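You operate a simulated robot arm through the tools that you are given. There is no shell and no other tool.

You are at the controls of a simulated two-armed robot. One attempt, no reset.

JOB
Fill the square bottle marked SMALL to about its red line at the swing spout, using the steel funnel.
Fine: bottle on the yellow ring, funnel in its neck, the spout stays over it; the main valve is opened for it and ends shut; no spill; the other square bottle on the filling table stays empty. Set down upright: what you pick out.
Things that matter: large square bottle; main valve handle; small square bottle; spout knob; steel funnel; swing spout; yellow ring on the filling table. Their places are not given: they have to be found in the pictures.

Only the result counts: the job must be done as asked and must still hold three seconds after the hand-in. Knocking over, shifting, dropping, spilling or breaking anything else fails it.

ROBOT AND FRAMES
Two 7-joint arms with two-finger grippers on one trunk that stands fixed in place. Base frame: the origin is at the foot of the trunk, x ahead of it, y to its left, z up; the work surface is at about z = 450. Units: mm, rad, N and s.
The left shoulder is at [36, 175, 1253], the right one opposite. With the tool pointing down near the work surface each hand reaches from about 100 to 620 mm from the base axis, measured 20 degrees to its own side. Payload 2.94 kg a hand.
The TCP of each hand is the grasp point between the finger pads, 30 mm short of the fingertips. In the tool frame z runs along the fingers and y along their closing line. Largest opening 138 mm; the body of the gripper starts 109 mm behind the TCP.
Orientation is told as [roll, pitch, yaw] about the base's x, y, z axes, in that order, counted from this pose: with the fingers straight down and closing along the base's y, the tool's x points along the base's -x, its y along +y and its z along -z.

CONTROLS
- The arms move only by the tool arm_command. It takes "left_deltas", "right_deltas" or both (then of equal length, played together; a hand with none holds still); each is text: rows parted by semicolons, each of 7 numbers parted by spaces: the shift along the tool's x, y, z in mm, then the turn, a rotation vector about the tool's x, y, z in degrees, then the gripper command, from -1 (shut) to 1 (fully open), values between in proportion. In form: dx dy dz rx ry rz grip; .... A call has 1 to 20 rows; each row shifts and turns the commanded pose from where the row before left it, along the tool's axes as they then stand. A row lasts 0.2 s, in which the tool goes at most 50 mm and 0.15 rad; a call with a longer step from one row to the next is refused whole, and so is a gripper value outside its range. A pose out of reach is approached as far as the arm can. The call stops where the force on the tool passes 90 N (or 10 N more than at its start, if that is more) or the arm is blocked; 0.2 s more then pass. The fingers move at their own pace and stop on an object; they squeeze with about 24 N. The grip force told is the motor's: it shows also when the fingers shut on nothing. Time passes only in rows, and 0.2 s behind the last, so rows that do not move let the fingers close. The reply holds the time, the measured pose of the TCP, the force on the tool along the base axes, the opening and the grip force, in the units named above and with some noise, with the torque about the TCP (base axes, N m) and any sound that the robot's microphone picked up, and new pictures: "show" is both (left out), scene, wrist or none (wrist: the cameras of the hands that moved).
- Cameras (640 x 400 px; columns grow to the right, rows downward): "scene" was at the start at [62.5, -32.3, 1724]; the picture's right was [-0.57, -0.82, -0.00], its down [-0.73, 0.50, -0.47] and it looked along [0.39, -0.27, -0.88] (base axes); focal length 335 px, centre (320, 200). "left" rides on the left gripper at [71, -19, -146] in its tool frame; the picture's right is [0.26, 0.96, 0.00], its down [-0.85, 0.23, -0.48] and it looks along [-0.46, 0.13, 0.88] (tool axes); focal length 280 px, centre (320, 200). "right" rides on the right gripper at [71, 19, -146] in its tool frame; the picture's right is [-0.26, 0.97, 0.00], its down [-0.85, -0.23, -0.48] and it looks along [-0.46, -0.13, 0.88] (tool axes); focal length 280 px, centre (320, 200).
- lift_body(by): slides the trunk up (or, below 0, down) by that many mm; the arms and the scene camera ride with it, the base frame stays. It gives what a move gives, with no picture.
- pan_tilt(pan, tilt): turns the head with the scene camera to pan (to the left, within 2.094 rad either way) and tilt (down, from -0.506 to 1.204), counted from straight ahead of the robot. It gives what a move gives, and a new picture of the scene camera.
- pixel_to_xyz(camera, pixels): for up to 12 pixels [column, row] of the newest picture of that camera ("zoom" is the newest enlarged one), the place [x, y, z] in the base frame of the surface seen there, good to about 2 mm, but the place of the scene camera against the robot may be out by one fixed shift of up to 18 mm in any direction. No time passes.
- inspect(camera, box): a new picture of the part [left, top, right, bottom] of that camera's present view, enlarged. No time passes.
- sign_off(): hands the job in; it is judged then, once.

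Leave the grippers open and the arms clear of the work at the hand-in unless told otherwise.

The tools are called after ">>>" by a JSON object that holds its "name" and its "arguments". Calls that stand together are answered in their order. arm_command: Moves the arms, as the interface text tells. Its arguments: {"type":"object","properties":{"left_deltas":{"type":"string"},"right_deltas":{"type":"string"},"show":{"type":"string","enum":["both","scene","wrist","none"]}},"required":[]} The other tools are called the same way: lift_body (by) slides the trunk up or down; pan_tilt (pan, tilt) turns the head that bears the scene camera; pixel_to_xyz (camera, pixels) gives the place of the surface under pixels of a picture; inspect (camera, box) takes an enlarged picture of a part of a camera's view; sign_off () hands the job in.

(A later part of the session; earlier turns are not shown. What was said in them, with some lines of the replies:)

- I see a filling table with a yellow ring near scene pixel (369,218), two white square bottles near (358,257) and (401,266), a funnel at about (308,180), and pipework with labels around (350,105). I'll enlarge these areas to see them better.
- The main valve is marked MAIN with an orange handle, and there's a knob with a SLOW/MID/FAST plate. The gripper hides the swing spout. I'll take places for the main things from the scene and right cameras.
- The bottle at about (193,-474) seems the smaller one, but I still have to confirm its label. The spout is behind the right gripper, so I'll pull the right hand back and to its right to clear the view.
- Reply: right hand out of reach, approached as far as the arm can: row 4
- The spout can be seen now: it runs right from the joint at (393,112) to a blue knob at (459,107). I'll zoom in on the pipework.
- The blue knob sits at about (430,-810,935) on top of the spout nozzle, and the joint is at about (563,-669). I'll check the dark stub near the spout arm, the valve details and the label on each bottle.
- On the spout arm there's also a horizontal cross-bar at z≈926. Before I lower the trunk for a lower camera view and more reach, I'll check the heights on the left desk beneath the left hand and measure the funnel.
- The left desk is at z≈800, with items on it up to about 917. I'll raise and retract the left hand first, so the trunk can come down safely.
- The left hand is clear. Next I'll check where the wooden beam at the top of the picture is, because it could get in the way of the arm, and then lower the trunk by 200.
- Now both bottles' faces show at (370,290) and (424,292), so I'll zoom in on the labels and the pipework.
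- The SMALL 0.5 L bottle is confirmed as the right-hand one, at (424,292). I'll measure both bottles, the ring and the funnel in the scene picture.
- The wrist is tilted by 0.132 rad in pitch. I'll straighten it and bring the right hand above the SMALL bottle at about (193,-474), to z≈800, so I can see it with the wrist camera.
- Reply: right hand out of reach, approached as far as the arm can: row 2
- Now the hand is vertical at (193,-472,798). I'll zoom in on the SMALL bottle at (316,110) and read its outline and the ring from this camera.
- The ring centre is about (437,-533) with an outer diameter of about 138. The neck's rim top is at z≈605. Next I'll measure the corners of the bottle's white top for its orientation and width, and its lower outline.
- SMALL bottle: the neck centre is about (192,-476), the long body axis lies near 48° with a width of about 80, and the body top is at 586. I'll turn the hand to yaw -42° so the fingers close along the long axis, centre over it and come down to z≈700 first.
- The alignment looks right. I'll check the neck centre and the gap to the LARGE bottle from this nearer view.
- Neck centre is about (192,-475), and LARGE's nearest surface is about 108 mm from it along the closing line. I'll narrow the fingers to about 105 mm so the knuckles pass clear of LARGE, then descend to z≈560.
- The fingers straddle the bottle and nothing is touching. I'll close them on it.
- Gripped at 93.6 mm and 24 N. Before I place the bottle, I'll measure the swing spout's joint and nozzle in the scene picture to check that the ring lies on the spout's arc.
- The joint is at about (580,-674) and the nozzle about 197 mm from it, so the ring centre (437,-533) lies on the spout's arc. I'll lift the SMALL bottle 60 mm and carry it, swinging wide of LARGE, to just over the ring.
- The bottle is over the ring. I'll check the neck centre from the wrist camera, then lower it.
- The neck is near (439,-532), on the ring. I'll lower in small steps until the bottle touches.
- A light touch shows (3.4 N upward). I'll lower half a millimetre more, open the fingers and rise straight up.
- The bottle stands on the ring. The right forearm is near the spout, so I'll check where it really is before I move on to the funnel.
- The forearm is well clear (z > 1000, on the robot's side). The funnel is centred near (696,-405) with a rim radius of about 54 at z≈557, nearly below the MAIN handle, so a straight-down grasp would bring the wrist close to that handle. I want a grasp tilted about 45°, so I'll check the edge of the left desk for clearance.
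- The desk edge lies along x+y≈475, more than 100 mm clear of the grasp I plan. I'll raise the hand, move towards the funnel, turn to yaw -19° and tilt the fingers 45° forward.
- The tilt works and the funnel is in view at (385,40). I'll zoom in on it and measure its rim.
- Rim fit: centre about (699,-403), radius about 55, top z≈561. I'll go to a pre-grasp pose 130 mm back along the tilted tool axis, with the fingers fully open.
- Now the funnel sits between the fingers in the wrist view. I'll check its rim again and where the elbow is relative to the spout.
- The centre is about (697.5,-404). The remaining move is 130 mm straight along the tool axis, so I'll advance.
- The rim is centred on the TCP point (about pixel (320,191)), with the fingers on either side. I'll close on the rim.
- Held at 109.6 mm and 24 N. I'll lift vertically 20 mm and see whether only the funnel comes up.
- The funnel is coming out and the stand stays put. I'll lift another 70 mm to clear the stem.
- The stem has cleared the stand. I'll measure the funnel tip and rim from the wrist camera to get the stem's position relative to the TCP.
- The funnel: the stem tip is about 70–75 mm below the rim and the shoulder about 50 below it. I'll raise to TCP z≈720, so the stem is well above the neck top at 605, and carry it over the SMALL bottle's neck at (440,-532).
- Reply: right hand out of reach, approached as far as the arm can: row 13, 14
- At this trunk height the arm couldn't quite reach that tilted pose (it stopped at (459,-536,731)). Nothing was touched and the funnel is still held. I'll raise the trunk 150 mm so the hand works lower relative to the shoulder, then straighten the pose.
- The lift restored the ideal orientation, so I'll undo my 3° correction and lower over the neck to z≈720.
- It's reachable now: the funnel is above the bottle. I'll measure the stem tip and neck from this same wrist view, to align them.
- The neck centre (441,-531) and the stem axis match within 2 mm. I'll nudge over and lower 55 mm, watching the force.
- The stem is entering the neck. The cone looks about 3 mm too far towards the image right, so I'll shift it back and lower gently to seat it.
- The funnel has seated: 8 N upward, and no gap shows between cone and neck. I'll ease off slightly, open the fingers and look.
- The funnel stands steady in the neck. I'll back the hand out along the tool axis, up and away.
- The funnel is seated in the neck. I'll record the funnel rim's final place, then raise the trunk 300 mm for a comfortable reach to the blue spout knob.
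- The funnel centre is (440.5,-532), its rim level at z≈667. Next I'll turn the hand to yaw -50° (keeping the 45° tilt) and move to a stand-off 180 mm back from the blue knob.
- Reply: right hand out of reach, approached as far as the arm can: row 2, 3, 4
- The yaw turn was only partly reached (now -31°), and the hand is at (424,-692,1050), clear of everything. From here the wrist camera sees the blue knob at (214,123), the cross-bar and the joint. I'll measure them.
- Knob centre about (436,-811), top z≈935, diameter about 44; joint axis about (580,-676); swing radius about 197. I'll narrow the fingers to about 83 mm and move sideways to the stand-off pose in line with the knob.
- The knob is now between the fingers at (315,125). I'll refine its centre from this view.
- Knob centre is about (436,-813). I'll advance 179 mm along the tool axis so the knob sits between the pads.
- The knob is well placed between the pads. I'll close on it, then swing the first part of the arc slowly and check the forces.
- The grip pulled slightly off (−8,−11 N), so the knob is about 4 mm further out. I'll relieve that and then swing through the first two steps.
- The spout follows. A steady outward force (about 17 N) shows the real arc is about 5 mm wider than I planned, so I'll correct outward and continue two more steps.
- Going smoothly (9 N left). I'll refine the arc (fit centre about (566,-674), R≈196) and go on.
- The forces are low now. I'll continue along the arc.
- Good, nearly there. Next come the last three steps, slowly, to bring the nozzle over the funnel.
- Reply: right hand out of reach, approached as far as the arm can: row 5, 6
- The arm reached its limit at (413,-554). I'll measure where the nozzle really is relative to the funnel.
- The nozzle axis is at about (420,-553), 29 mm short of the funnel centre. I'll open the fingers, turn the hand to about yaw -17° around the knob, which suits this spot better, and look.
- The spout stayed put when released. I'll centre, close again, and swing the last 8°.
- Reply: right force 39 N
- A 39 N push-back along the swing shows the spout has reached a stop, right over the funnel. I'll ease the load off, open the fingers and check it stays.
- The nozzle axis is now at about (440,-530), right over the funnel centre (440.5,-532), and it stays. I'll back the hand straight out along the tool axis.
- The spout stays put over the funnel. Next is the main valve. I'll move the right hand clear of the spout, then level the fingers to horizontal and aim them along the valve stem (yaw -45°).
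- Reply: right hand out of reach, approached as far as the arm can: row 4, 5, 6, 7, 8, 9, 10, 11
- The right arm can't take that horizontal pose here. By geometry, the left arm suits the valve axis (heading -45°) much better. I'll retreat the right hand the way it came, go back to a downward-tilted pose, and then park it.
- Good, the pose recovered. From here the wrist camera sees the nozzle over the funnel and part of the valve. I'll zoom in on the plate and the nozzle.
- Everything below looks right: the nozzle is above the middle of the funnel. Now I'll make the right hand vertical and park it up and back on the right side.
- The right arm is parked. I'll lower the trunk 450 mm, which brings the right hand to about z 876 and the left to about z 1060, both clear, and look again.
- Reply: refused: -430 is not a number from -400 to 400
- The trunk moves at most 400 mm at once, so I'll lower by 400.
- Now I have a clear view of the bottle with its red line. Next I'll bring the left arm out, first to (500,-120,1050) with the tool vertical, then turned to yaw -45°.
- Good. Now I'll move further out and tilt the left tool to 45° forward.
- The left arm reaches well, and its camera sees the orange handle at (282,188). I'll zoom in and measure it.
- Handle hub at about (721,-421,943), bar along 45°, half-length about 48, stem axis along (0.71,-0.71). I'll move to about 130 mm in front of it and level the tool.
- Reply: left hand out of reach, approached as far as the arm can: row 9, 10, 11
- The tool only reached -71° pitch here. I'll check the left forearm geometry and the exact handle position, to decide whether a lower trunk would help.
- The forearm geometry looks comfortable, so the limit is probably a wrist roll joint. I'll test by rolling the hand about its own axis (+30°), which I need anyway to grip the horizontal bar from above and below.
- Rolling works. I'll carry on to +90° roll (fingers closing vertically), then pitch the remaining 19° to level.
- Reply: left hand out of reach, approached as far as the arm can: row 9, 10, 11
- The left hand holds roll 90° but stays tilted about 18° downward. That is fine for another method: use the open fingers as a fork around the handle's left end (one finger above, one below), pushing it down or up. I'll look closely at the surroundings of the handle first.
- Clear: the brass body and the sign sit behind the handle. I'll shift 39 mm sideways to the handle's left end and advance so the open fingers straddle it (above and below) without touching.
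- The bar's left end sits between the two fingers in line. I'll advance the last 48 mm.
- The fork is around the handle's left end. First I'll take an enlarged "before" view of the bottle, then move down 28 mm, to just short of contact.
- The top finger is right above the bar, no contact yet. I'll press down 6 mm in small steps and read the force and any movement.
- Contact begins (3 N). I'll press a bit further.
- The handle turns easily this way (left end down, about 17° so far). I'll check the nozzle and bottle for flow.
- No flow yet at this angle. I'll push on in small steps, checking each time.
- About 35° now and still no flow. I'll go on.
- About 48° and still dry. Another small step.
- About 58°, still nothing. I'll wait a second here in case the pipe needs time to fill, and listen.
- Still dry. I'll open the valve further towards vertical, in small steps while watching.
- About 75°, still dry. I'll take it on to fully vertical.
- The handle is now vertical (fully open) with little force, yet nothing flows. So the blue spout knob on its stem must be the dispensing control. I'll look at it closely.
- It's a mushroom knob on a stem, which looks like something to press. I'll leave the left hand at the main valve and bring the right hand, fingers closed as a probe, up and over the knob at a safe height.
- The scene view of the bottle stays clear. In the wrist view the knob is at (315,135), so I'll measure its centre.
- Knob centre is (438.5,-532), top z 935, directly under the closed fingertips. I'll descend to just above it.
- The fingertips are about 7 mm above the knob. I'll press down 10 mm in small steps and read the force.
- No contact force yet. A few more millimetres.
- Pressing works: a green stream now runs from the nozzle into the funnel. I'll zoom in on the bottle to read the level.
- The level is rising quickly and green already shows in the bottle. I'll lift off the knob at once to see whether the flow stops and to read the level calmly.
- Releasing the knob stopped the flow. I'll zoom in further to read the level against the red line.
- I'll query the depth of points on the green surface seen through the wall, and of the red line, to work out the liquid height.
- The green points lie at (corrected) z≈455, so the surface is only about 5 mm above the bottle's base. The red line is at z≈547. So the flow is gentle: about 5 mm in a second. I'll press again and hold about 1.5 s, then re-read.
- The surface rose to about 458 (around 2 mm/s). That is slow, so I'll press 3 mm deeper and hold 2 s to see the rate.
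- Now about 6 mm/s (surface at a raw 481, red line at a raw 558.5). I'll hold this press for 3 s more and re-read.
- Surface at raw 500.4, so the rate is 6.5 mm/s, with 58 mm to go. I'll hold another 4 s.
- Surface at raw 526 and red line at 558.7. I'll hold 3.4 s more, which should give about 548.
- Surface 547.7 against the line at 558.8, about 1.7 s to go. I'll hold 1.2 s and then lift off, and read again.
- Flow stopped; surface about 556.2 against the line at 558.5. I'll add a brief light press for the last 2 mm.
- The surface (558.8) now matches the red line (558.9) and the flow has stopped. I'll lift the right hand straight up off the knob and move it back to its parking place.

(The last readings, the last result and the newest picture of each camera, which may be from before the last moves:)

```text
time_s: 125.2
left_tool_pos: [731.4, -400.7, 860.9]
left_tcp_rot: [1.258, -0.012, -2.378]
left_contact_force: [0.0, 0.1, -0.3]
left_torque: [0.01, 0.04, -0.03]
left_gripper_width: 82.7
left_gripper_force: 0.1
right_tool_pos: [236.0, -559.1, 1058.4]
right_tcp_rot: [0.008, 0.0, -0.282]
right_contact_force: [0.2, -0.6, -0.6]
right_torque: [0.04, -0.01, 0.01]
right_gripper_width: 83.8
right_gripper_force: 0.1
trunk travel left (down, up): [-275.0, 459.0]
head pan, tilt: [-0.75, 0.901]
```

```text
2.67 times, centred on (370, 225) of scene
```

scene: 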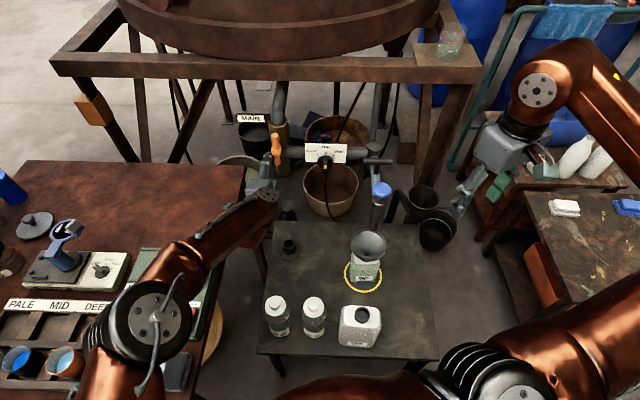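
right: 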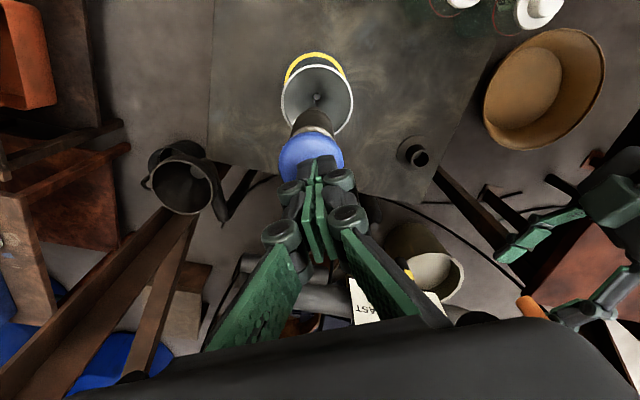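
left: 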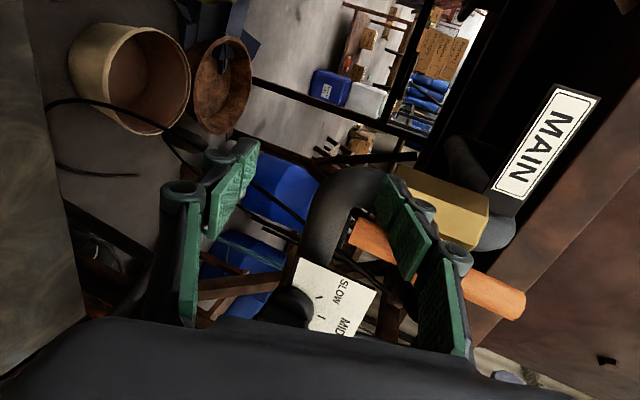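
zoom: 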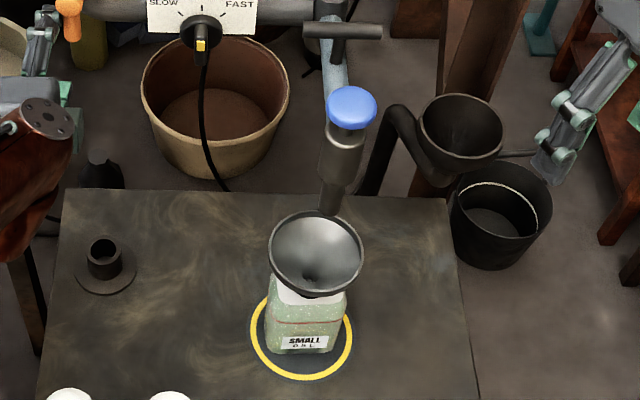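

Spout and bottle are steady. Now to shut the main valve with the left hand: I'll move it clear to the left of the vertical bar, close the fingers into a probe and raise it beside the bar's top end.

>>> {"name": "arm_command", "arguments": {"left_deltas": "20 0 0 0 0 0 0.2; 0 0 0 0 0 0 -0.4; 0 28.3 -9.25 0 0 0 -1; 0 28.3 -9.25 0 0 0 -1; 0 28.2 -9.25 0 0 0 -1; 0 28.2 -9.25 0 0 0 -1; 0 0 0 0 0 0 -1", "show": "both"}}

>>> {"name": "inspect", "arguments": {"camera": "scene", "box": [220, 100, 340, 190]}}

>>> {"name": "inspect", "arguments": {"camera": "left", "box": [190, 90, 450, 300]}}

```text
time_s: 126.8
left_tool_pos: [748.1, -385.9, 979.9]
left_tcp_rot: [1.255, -0.014, -2.377]
left_contact_force: [0.9, 0.1, 0.2]
left_torque: [0.0, -0.03, -0.01]
left_gripper_width: 0.0
left_gripper_force: 24.0
right_tool_pos: [238.6, -561.8, 1058.6]
right_tcp_rot: [0.009, 0.003, -0.281]
right_contact_force: [0.2, 0.4, -0.3]
right_torque: [0.02, 0.0, -0.02]
right_gripper_width: 137.9
right_gripper_force: 0.0
trunk travel left (down, up): [-275.0, 459.0]
head pan, tilt: [-0.75, 0.901]
```

scene: 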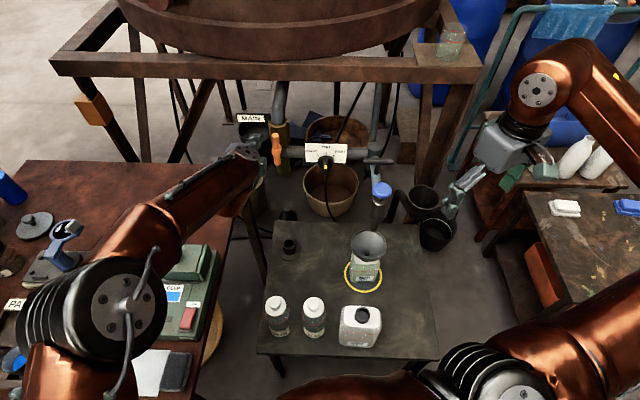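
left: 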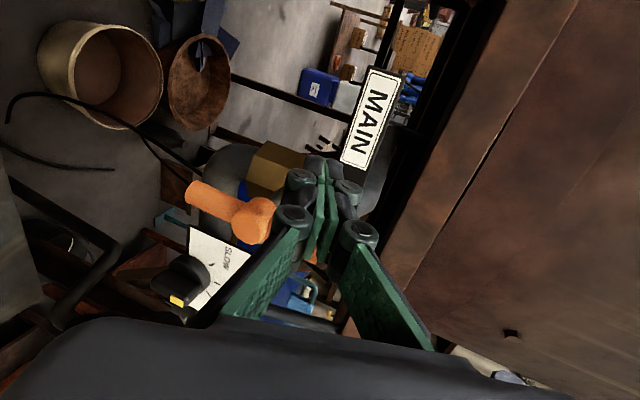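

```text
4.44 times, centred on (280, 145) of scene
```

zoom: 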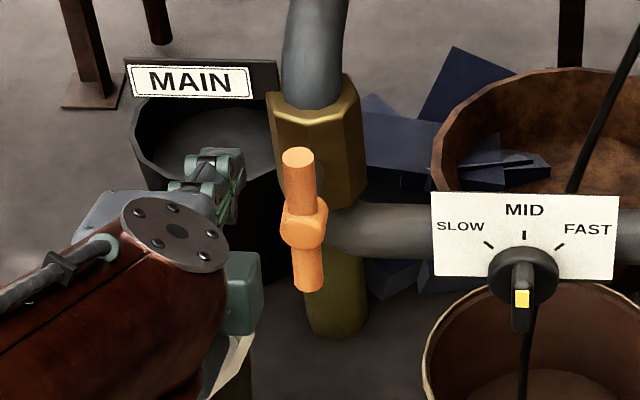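

```text
1.90 times, centred on (320, 195) of left
```

zoom: 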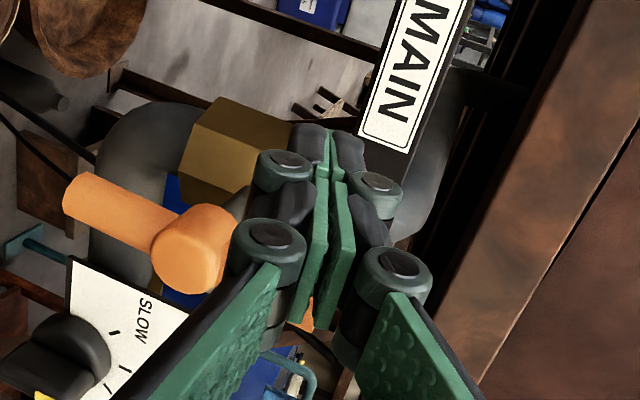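

The probe is left of the bar's top end. I'll push the top end to the right along its arc (towards shut), checking on the way.

>>> {"name": "arm_command", "arguments": {"left_deltas": "-11.4 1 -0.3 0 0 0 -1; -11.4 0.9 -0.3 0 0 0 -1; -10.6 4.2 -1.4 0 0 0 -1; -11.4 1.5 -0.5 0 0 0 -1; -11.3 -0.9 0.3 0 0 0 -1", "show": "none"}}

>>> {"name": "inspect", "arguments": {"camera": "scene", "box": [220, 100, 340, 190]}}

>>> {"name": "inspect", "arguments": {"camera": "left", "box": [190, 90, 450, 300]}}

```text
time_s: 128.0
left_tool_pos: [707.2, -426.5, 989.1]
left_tcp_rot: [1.255, -0.012, -2.376]
left_contact_force: [1.4, 0.8, 0.6]
left_torque: [0.0, -0.02, 0.03]
left_gripper_width: 0.1
left_gripper_force: 24.3
right_tool_pos: [236.0, -561.1, 1058.3]
right_tcp_rot: [0.01, 0.0, -0.283]
right_contact_force: [0.1, -0.5, -0.4]
right_torque: [0.01, 0.02, 0.01]
right_gripper_width: 138.3
right_gripper_force: 0.1
trunk travel left (down, up): [-275.0, 459.0]
head pan, tilt: [-0.75, 0.901]
```

```text
4.44 times, centred on (280, 145) of scene
```

zoom: 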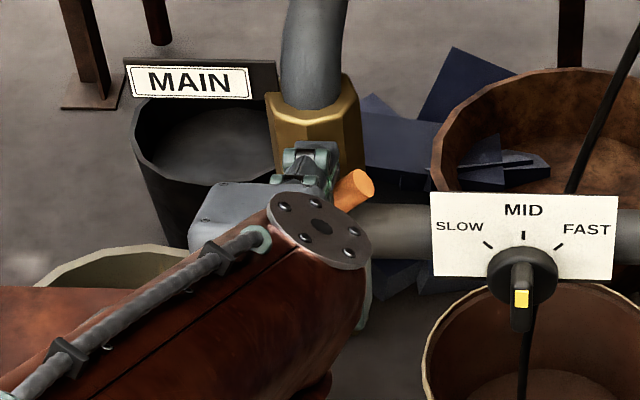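

```text
1.90 times, centred on (320, 195) of left
```

zoom: 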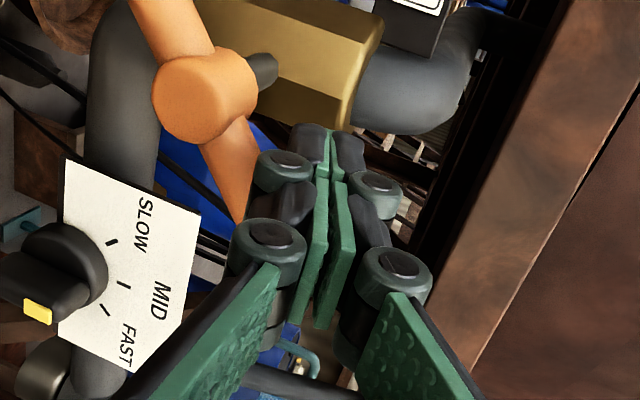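

The bar is now about 35° from horizontal and turning freely. I'll continue right and down.

>>> {"name": "arm_command", "arguments": {"left_deltas": "-9 -5.7 1.9 0 0 0 -1; -9 -6.7 2.2 0 0 0 -1", "show": "none"}}

>>> {"name": "inspect", "arguments": {"camera": "scene", "box": [220, 100, 340, 190]}}

>>> {"name": "inspect", "arguments": {"camera": "left", "box": [190, 90, 450, 300]}}

```text
time_s: 128.6
left_tool_pos: [695.0, -437.5, 975.7]
left_tcp_rot: [1.254, -0.013, -2.377]
left_contact_force: [0.5, -1.1, 0.2]
left_torque: [-0.04, 0.0, 0.02]
left_gripper_width: 0.3
left_gripper_force: 24.4
right_tool_pos: [237.5, -559.8, 1058.1]
right_tcp_rot: [0.009, 0.0, -0.283]
right_contact_force: [-0.7, -0.2, -0.3]
right_torque: [0.01, -0.01, -0.01]
right_gripper_width: 138.2
right_gripper_force: 0.0
trunk travel left (down, up): [-275.0, 459.0]
head pan, tilt: [-0.75, 0.901]
```

```text
4.44 times, centred on (280, 145) of scene
```

zoom: 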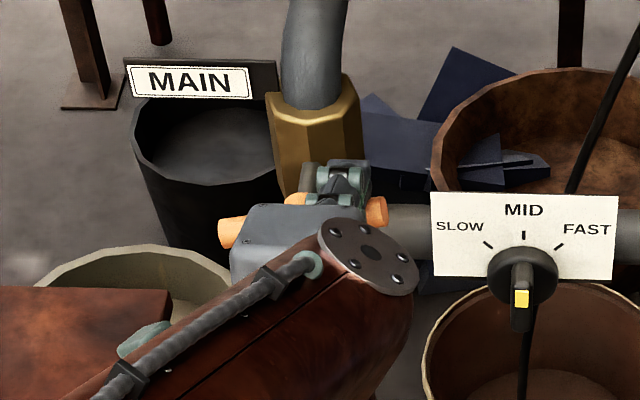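

```text
1.90 times, centred on (320, 195) of left
```

zoom: 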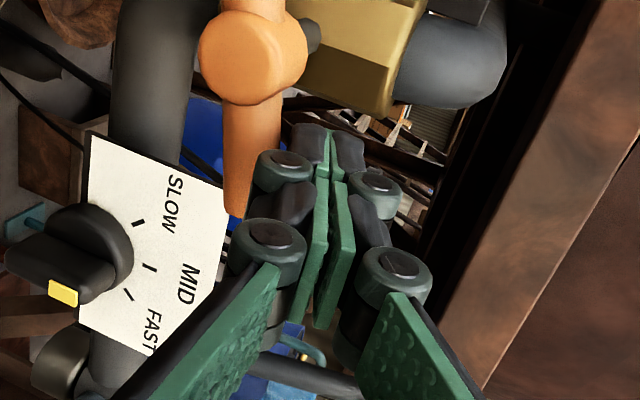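

About 12° left to shut. I'll continue down in smaller steps.

>>> {"name": "arm_command", "arguments": {"left_deltas": "-4 -3.8 1.2 0 0 0 -1; -3 -3.8 1.2 0 0 0 -1", "show": "none"}}

>>> {"name": "inspect", "arguments": {"camera": "scene", "box": [220, 100, 340, 190]}}

>>> {"name": "inspect", "arguments": {"camera": "left", "box": [190, 90, 450, 300]}}

```text
time_s: 129.2
left_tool_pos: [688.1, -443.4, 967.4]
left_tcp_rot: [1.257, -0.014, -2.377]
left_contact_force: [1.4, -0.3, 1.4]
left_torque: [0.0, -0.05, 0.02]
left_gripper_width: 0.0
left_gripper_force: 23.8
right_tool_pos: [236.9, -560.3, 1058.5]
right_tcp_rot: [0.008, -0.001, -0.282]
right_contact_force: [0.8, -0.9, 1.0]
right_torque: [-0.02, -0.01, 0.0]
right_gripper_width: 138.1
right_gripper_force: 0.0
trunk travel left (down, up): [-275.0, 459.0]
head pan, tilt: [-0.75, 0.901]
```

```text
4.44 times, centred on (280, 145) of scene
```

zoom: 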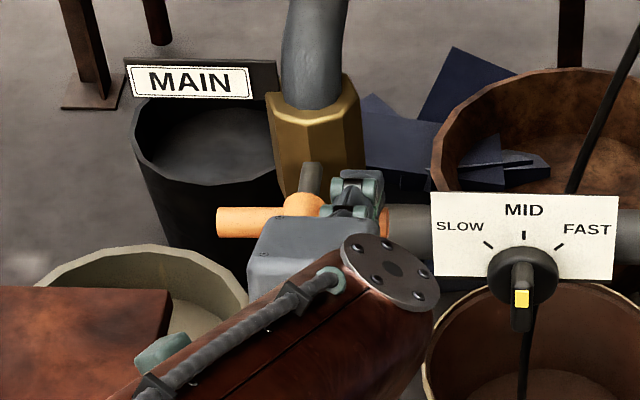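

```text
1.90 times, centred on (320, 195) of left
```

zoom: 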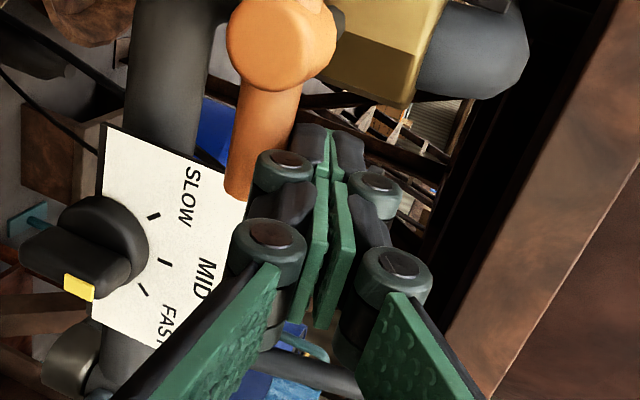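

The bar looks level again. I'll press gently further until I feel the stop, to be sure it's fully shut.

>>> {"name": "arm_command", "arguments": {"left_deltas": "0 -2.4 0.8 0 0 0 -1; 0 -1.9 0.6 0 0 0 -1; 0 0 0 0 0 0 -1", "show": "none"}}

>>> {"name": "inspect", "arguments": {"camera": "scene", "box": [220, 100, 340, 190]}}

```text
time_s: 130.0
left_tool_pos: [687.8, -443.1, 965.0]
left_tcp_rot: [1.259, -0.011, -2.375]
left_contact_force: [-1.6, -4.4, 11.3]
left_torque: [-0.16, -0.13, -0.09]
left_gripper_width: 0.1
left_gripper_force: 24.4
right_tool_pos: [235.3, -559.6, 1060.0]
right_tcp_rot: [0.008, 0.0, -0.281]
right_contact_force: [0.2, -0.8, -0.4]
right_torque: [0.02, 0.01, -0.01]
right_gripper_width: 137.9
right_gripper_force: 0.1
trunk travel left (down, up): [-275.0, 459.0]
head pan, tilt: [-0.75, 0.901]
```

```text
4.44 times, centred on (280, 145) of scene
```

zoom: 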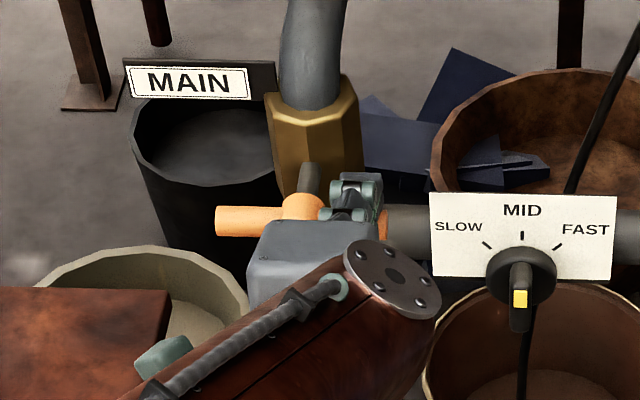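

A firm 11 N stop, so the main valve is shut. I'll lift the probe off and back the left hand straight out.

>>> {"name": "arm_command", "arguments": {"left_deltas": "0 9.5 -3.1 0 0 0 -1; 0 14.2 -4.7 0 0 0 -1; 0 -9.3 -28.5 0 0 0 -1; 0 -9.3 -28.5 0 0 0 -1; 0 -9.3 -28.5 0 0 0 -1; 0 -9.3 -28.5 0 0 0 -1; 0 -9.3 -28.5 0 0 0 0; 0 0 0 0 0 0 1; 0 0 0 0 0 0 1", "show": "both"}}

>>> {"name": "inspect", "arguments": {"camera": "scene", "box": [220, 100, 340, 190]}}

>>> {"name": "inspect", "arguments": {"camera": "scene", "box": [330, 150, 410, 300]}}

```text
time_s: 132.0
left_tool_pos: [585.1, -332.7, 989.4]
left_tcp_rot: [1.257, -0.014, -2.378]
left_contact_force: [0.0, 0.8, 1.1]
left_torque: [0.01, 0.01, 0.0]
left_gripper_width: 68.2
left_gripper_force: 0.0
right_tool_pos: [237.1, -559.0, 1058.9]
right_tcp_rot: [0.01, 0.0, -0.283]
right_contact_force: [-0.1, 0.0, -0.5]
right_torque: [0.0, -0.01, 0.01]
right_gripper_width: 138.0
right_gripper_force: 0.1
trunk travel left (down, up): [-275.0, 459.0]
head pan, tilt: [-0.75, 0.901]
```

scene: 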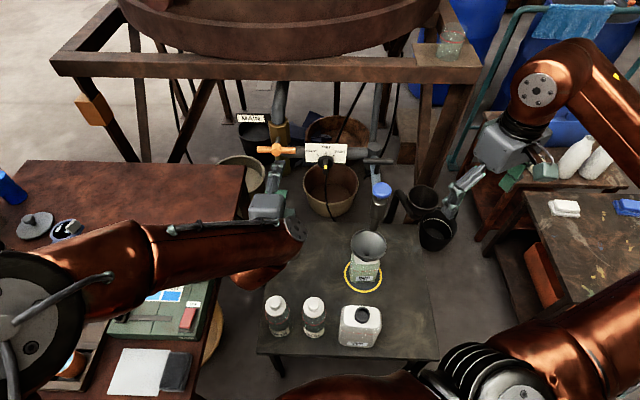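
left: 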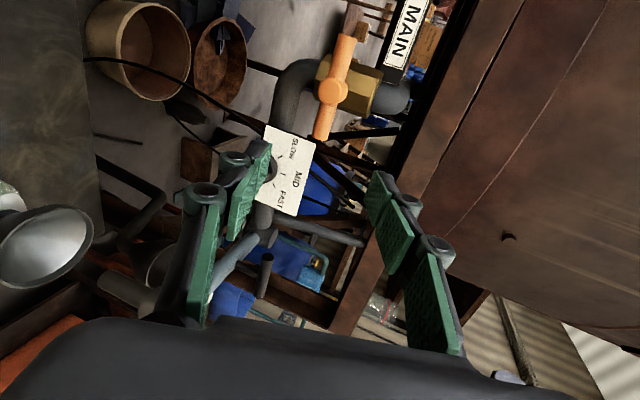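

```text
4.44 times, centred on (280, 145) of scene
```

zoom: 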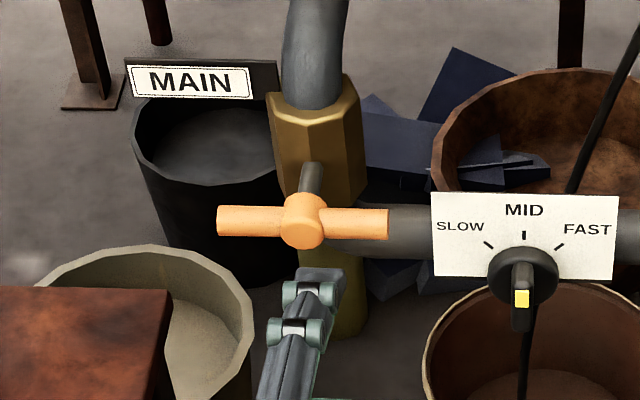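

```text
2.67 times, centred on (370, 225) of scene
```

zoom: 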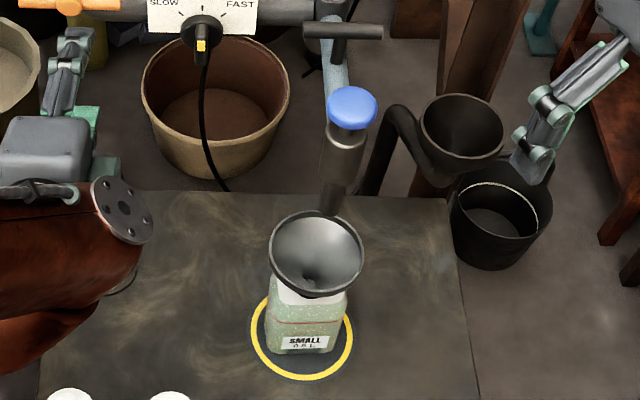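

The handle is level again (shut) and the bottle, funnel and spout are unchanged. I'll move the left hand a bit further back and up, fingers open.

>>> {"name": "arm_command", "arguments": {"left_deltas": "8.3 8.2 -23.3 0 0 0 1; 8.3 8.2 -23.3 0 0 0 1; 8.3 8.2 -23.3 0 0 0 1; 8.3 8.2 -23.3 0 0 0 1; 0 0 0 0 0 0 1; 0 0 0 0 0 0 1", "show": "scene"}}

>>> {"name": "inspect", "arguments": {"camera": "scene", "box": [250, 220, 450, 350]}}

>>> {"name": "inspect", "arguments": {"camera": "scene", "box": [348, 250, 386, 290]}}

>>> {"name": "pixel_to_xyz", "arguments": {"camera": "zoom", "pixels": [[230, 180], [350, 180], [200, 190], [300, 160], [250, 165], [320, 175], [280, 190], [380, 180], [280, 210], [330, 210], [300, 211]]}}

```text
time_s: 133.4
left_tool_pos: [554.2, -253.8, 1049.2]
left_tcp_rot: [1.256, -0.014, -2.379]
left_contact_force: [-0.3, -1.3, 0.0]
left_torque: [0.0, 0.0, -0.02]
left_gripper_width: 138.1
left_gripper_force: 0.0
right_tool_pos: [236.3, -560.2, 1057.7]
right_tcp_rot: [0.008, 0.0, -0.282]
right_contact_force: [-0.2, 0.7, 1.3]
right_torque: [-0.03, 0.01, -0.01]
right_gripper_width: 137.9
right_gripper_force: 0.0
trunk travel left (down, up): [-275.0, 459.0]
head pan, tilt: [-0.75, 0.901]
```

scene: 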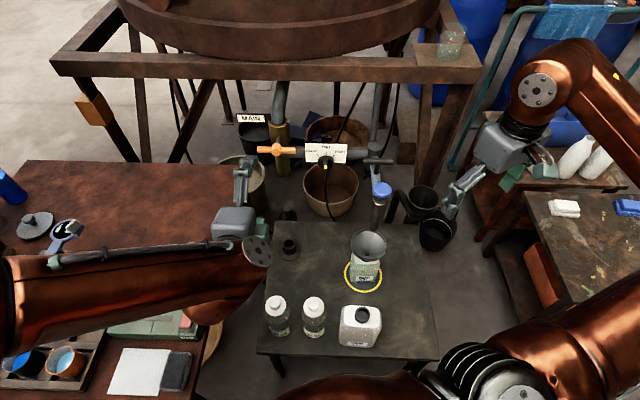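

```text
3.08 times, centred on (350, 285) of scene
```

zoom: 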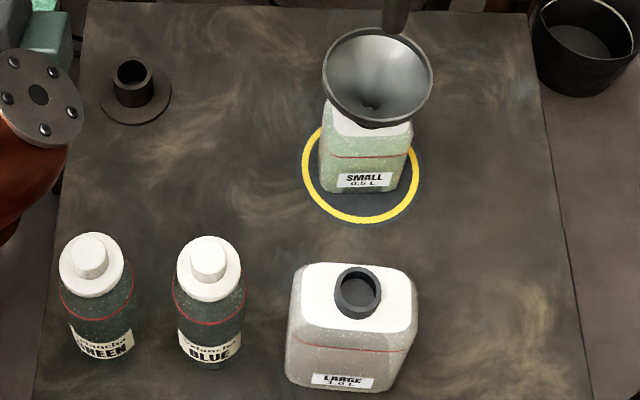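

```text
10.00 times, centred on (367, 270) of scene
```

zoom: 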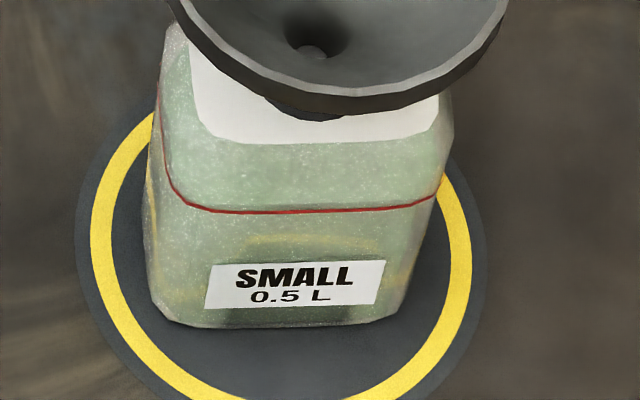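

```text
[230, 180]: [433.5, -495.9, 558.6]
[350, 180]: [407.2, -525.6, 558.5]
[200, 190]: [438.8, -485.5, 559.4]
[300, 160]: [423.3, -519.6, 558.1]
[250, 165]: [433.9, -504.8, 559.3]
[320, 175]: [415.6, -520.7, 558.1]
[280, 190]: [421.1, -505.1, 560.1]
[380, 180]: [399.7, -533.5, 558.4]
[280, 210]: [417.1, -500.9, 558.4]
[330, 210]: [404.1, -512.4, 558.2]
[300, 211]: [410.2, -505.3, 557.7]
```

The last check shows:
- **Level:** the liquid (558.8) is at the red line (558.2).
- **Bottle and funnel:** SMALL stands on the yellow ring with the funnel in its neck, and the spout is above it.
- **Main valve:** the handle is level and shut.
- **Rest of the table:** LARGE is empty and in place, and there is no spill.
- **Arms:** both are clear with grippers open.

I'm handing the job in.

>>> {"name": "sign_off", "arguments": {}}

```text
The job is handed in.
```

The SMALL bottle is filled to its red line and I have handed the job in; I have not seen the judge's verdict.

- **Level:** at the last reading the liquid was within about 1 mm of the red line.
- **Bottle and funnel:** SMALL stands on the yellow ring with the steel funnel in its neck. The spout nozzle is within about 2 mm of the funnel's centre.
- **Main valve:** I opened it fully, and after the fill turned it back until it met its stop. The handle looks level, as it did at the start.
- **Flow control:** opening the main valve alone gave no flow; the liquid only ran while the blue spout knob was pressed. I left the SLOW/MID/FAST knob untouched.
- **Rest of the table:** the pictures show no spill, LARGE is empty and in place, and nothing else was moved. The funnel's stand is where it was.
- **Arms:** both hands are clear of the work with the grippers open.
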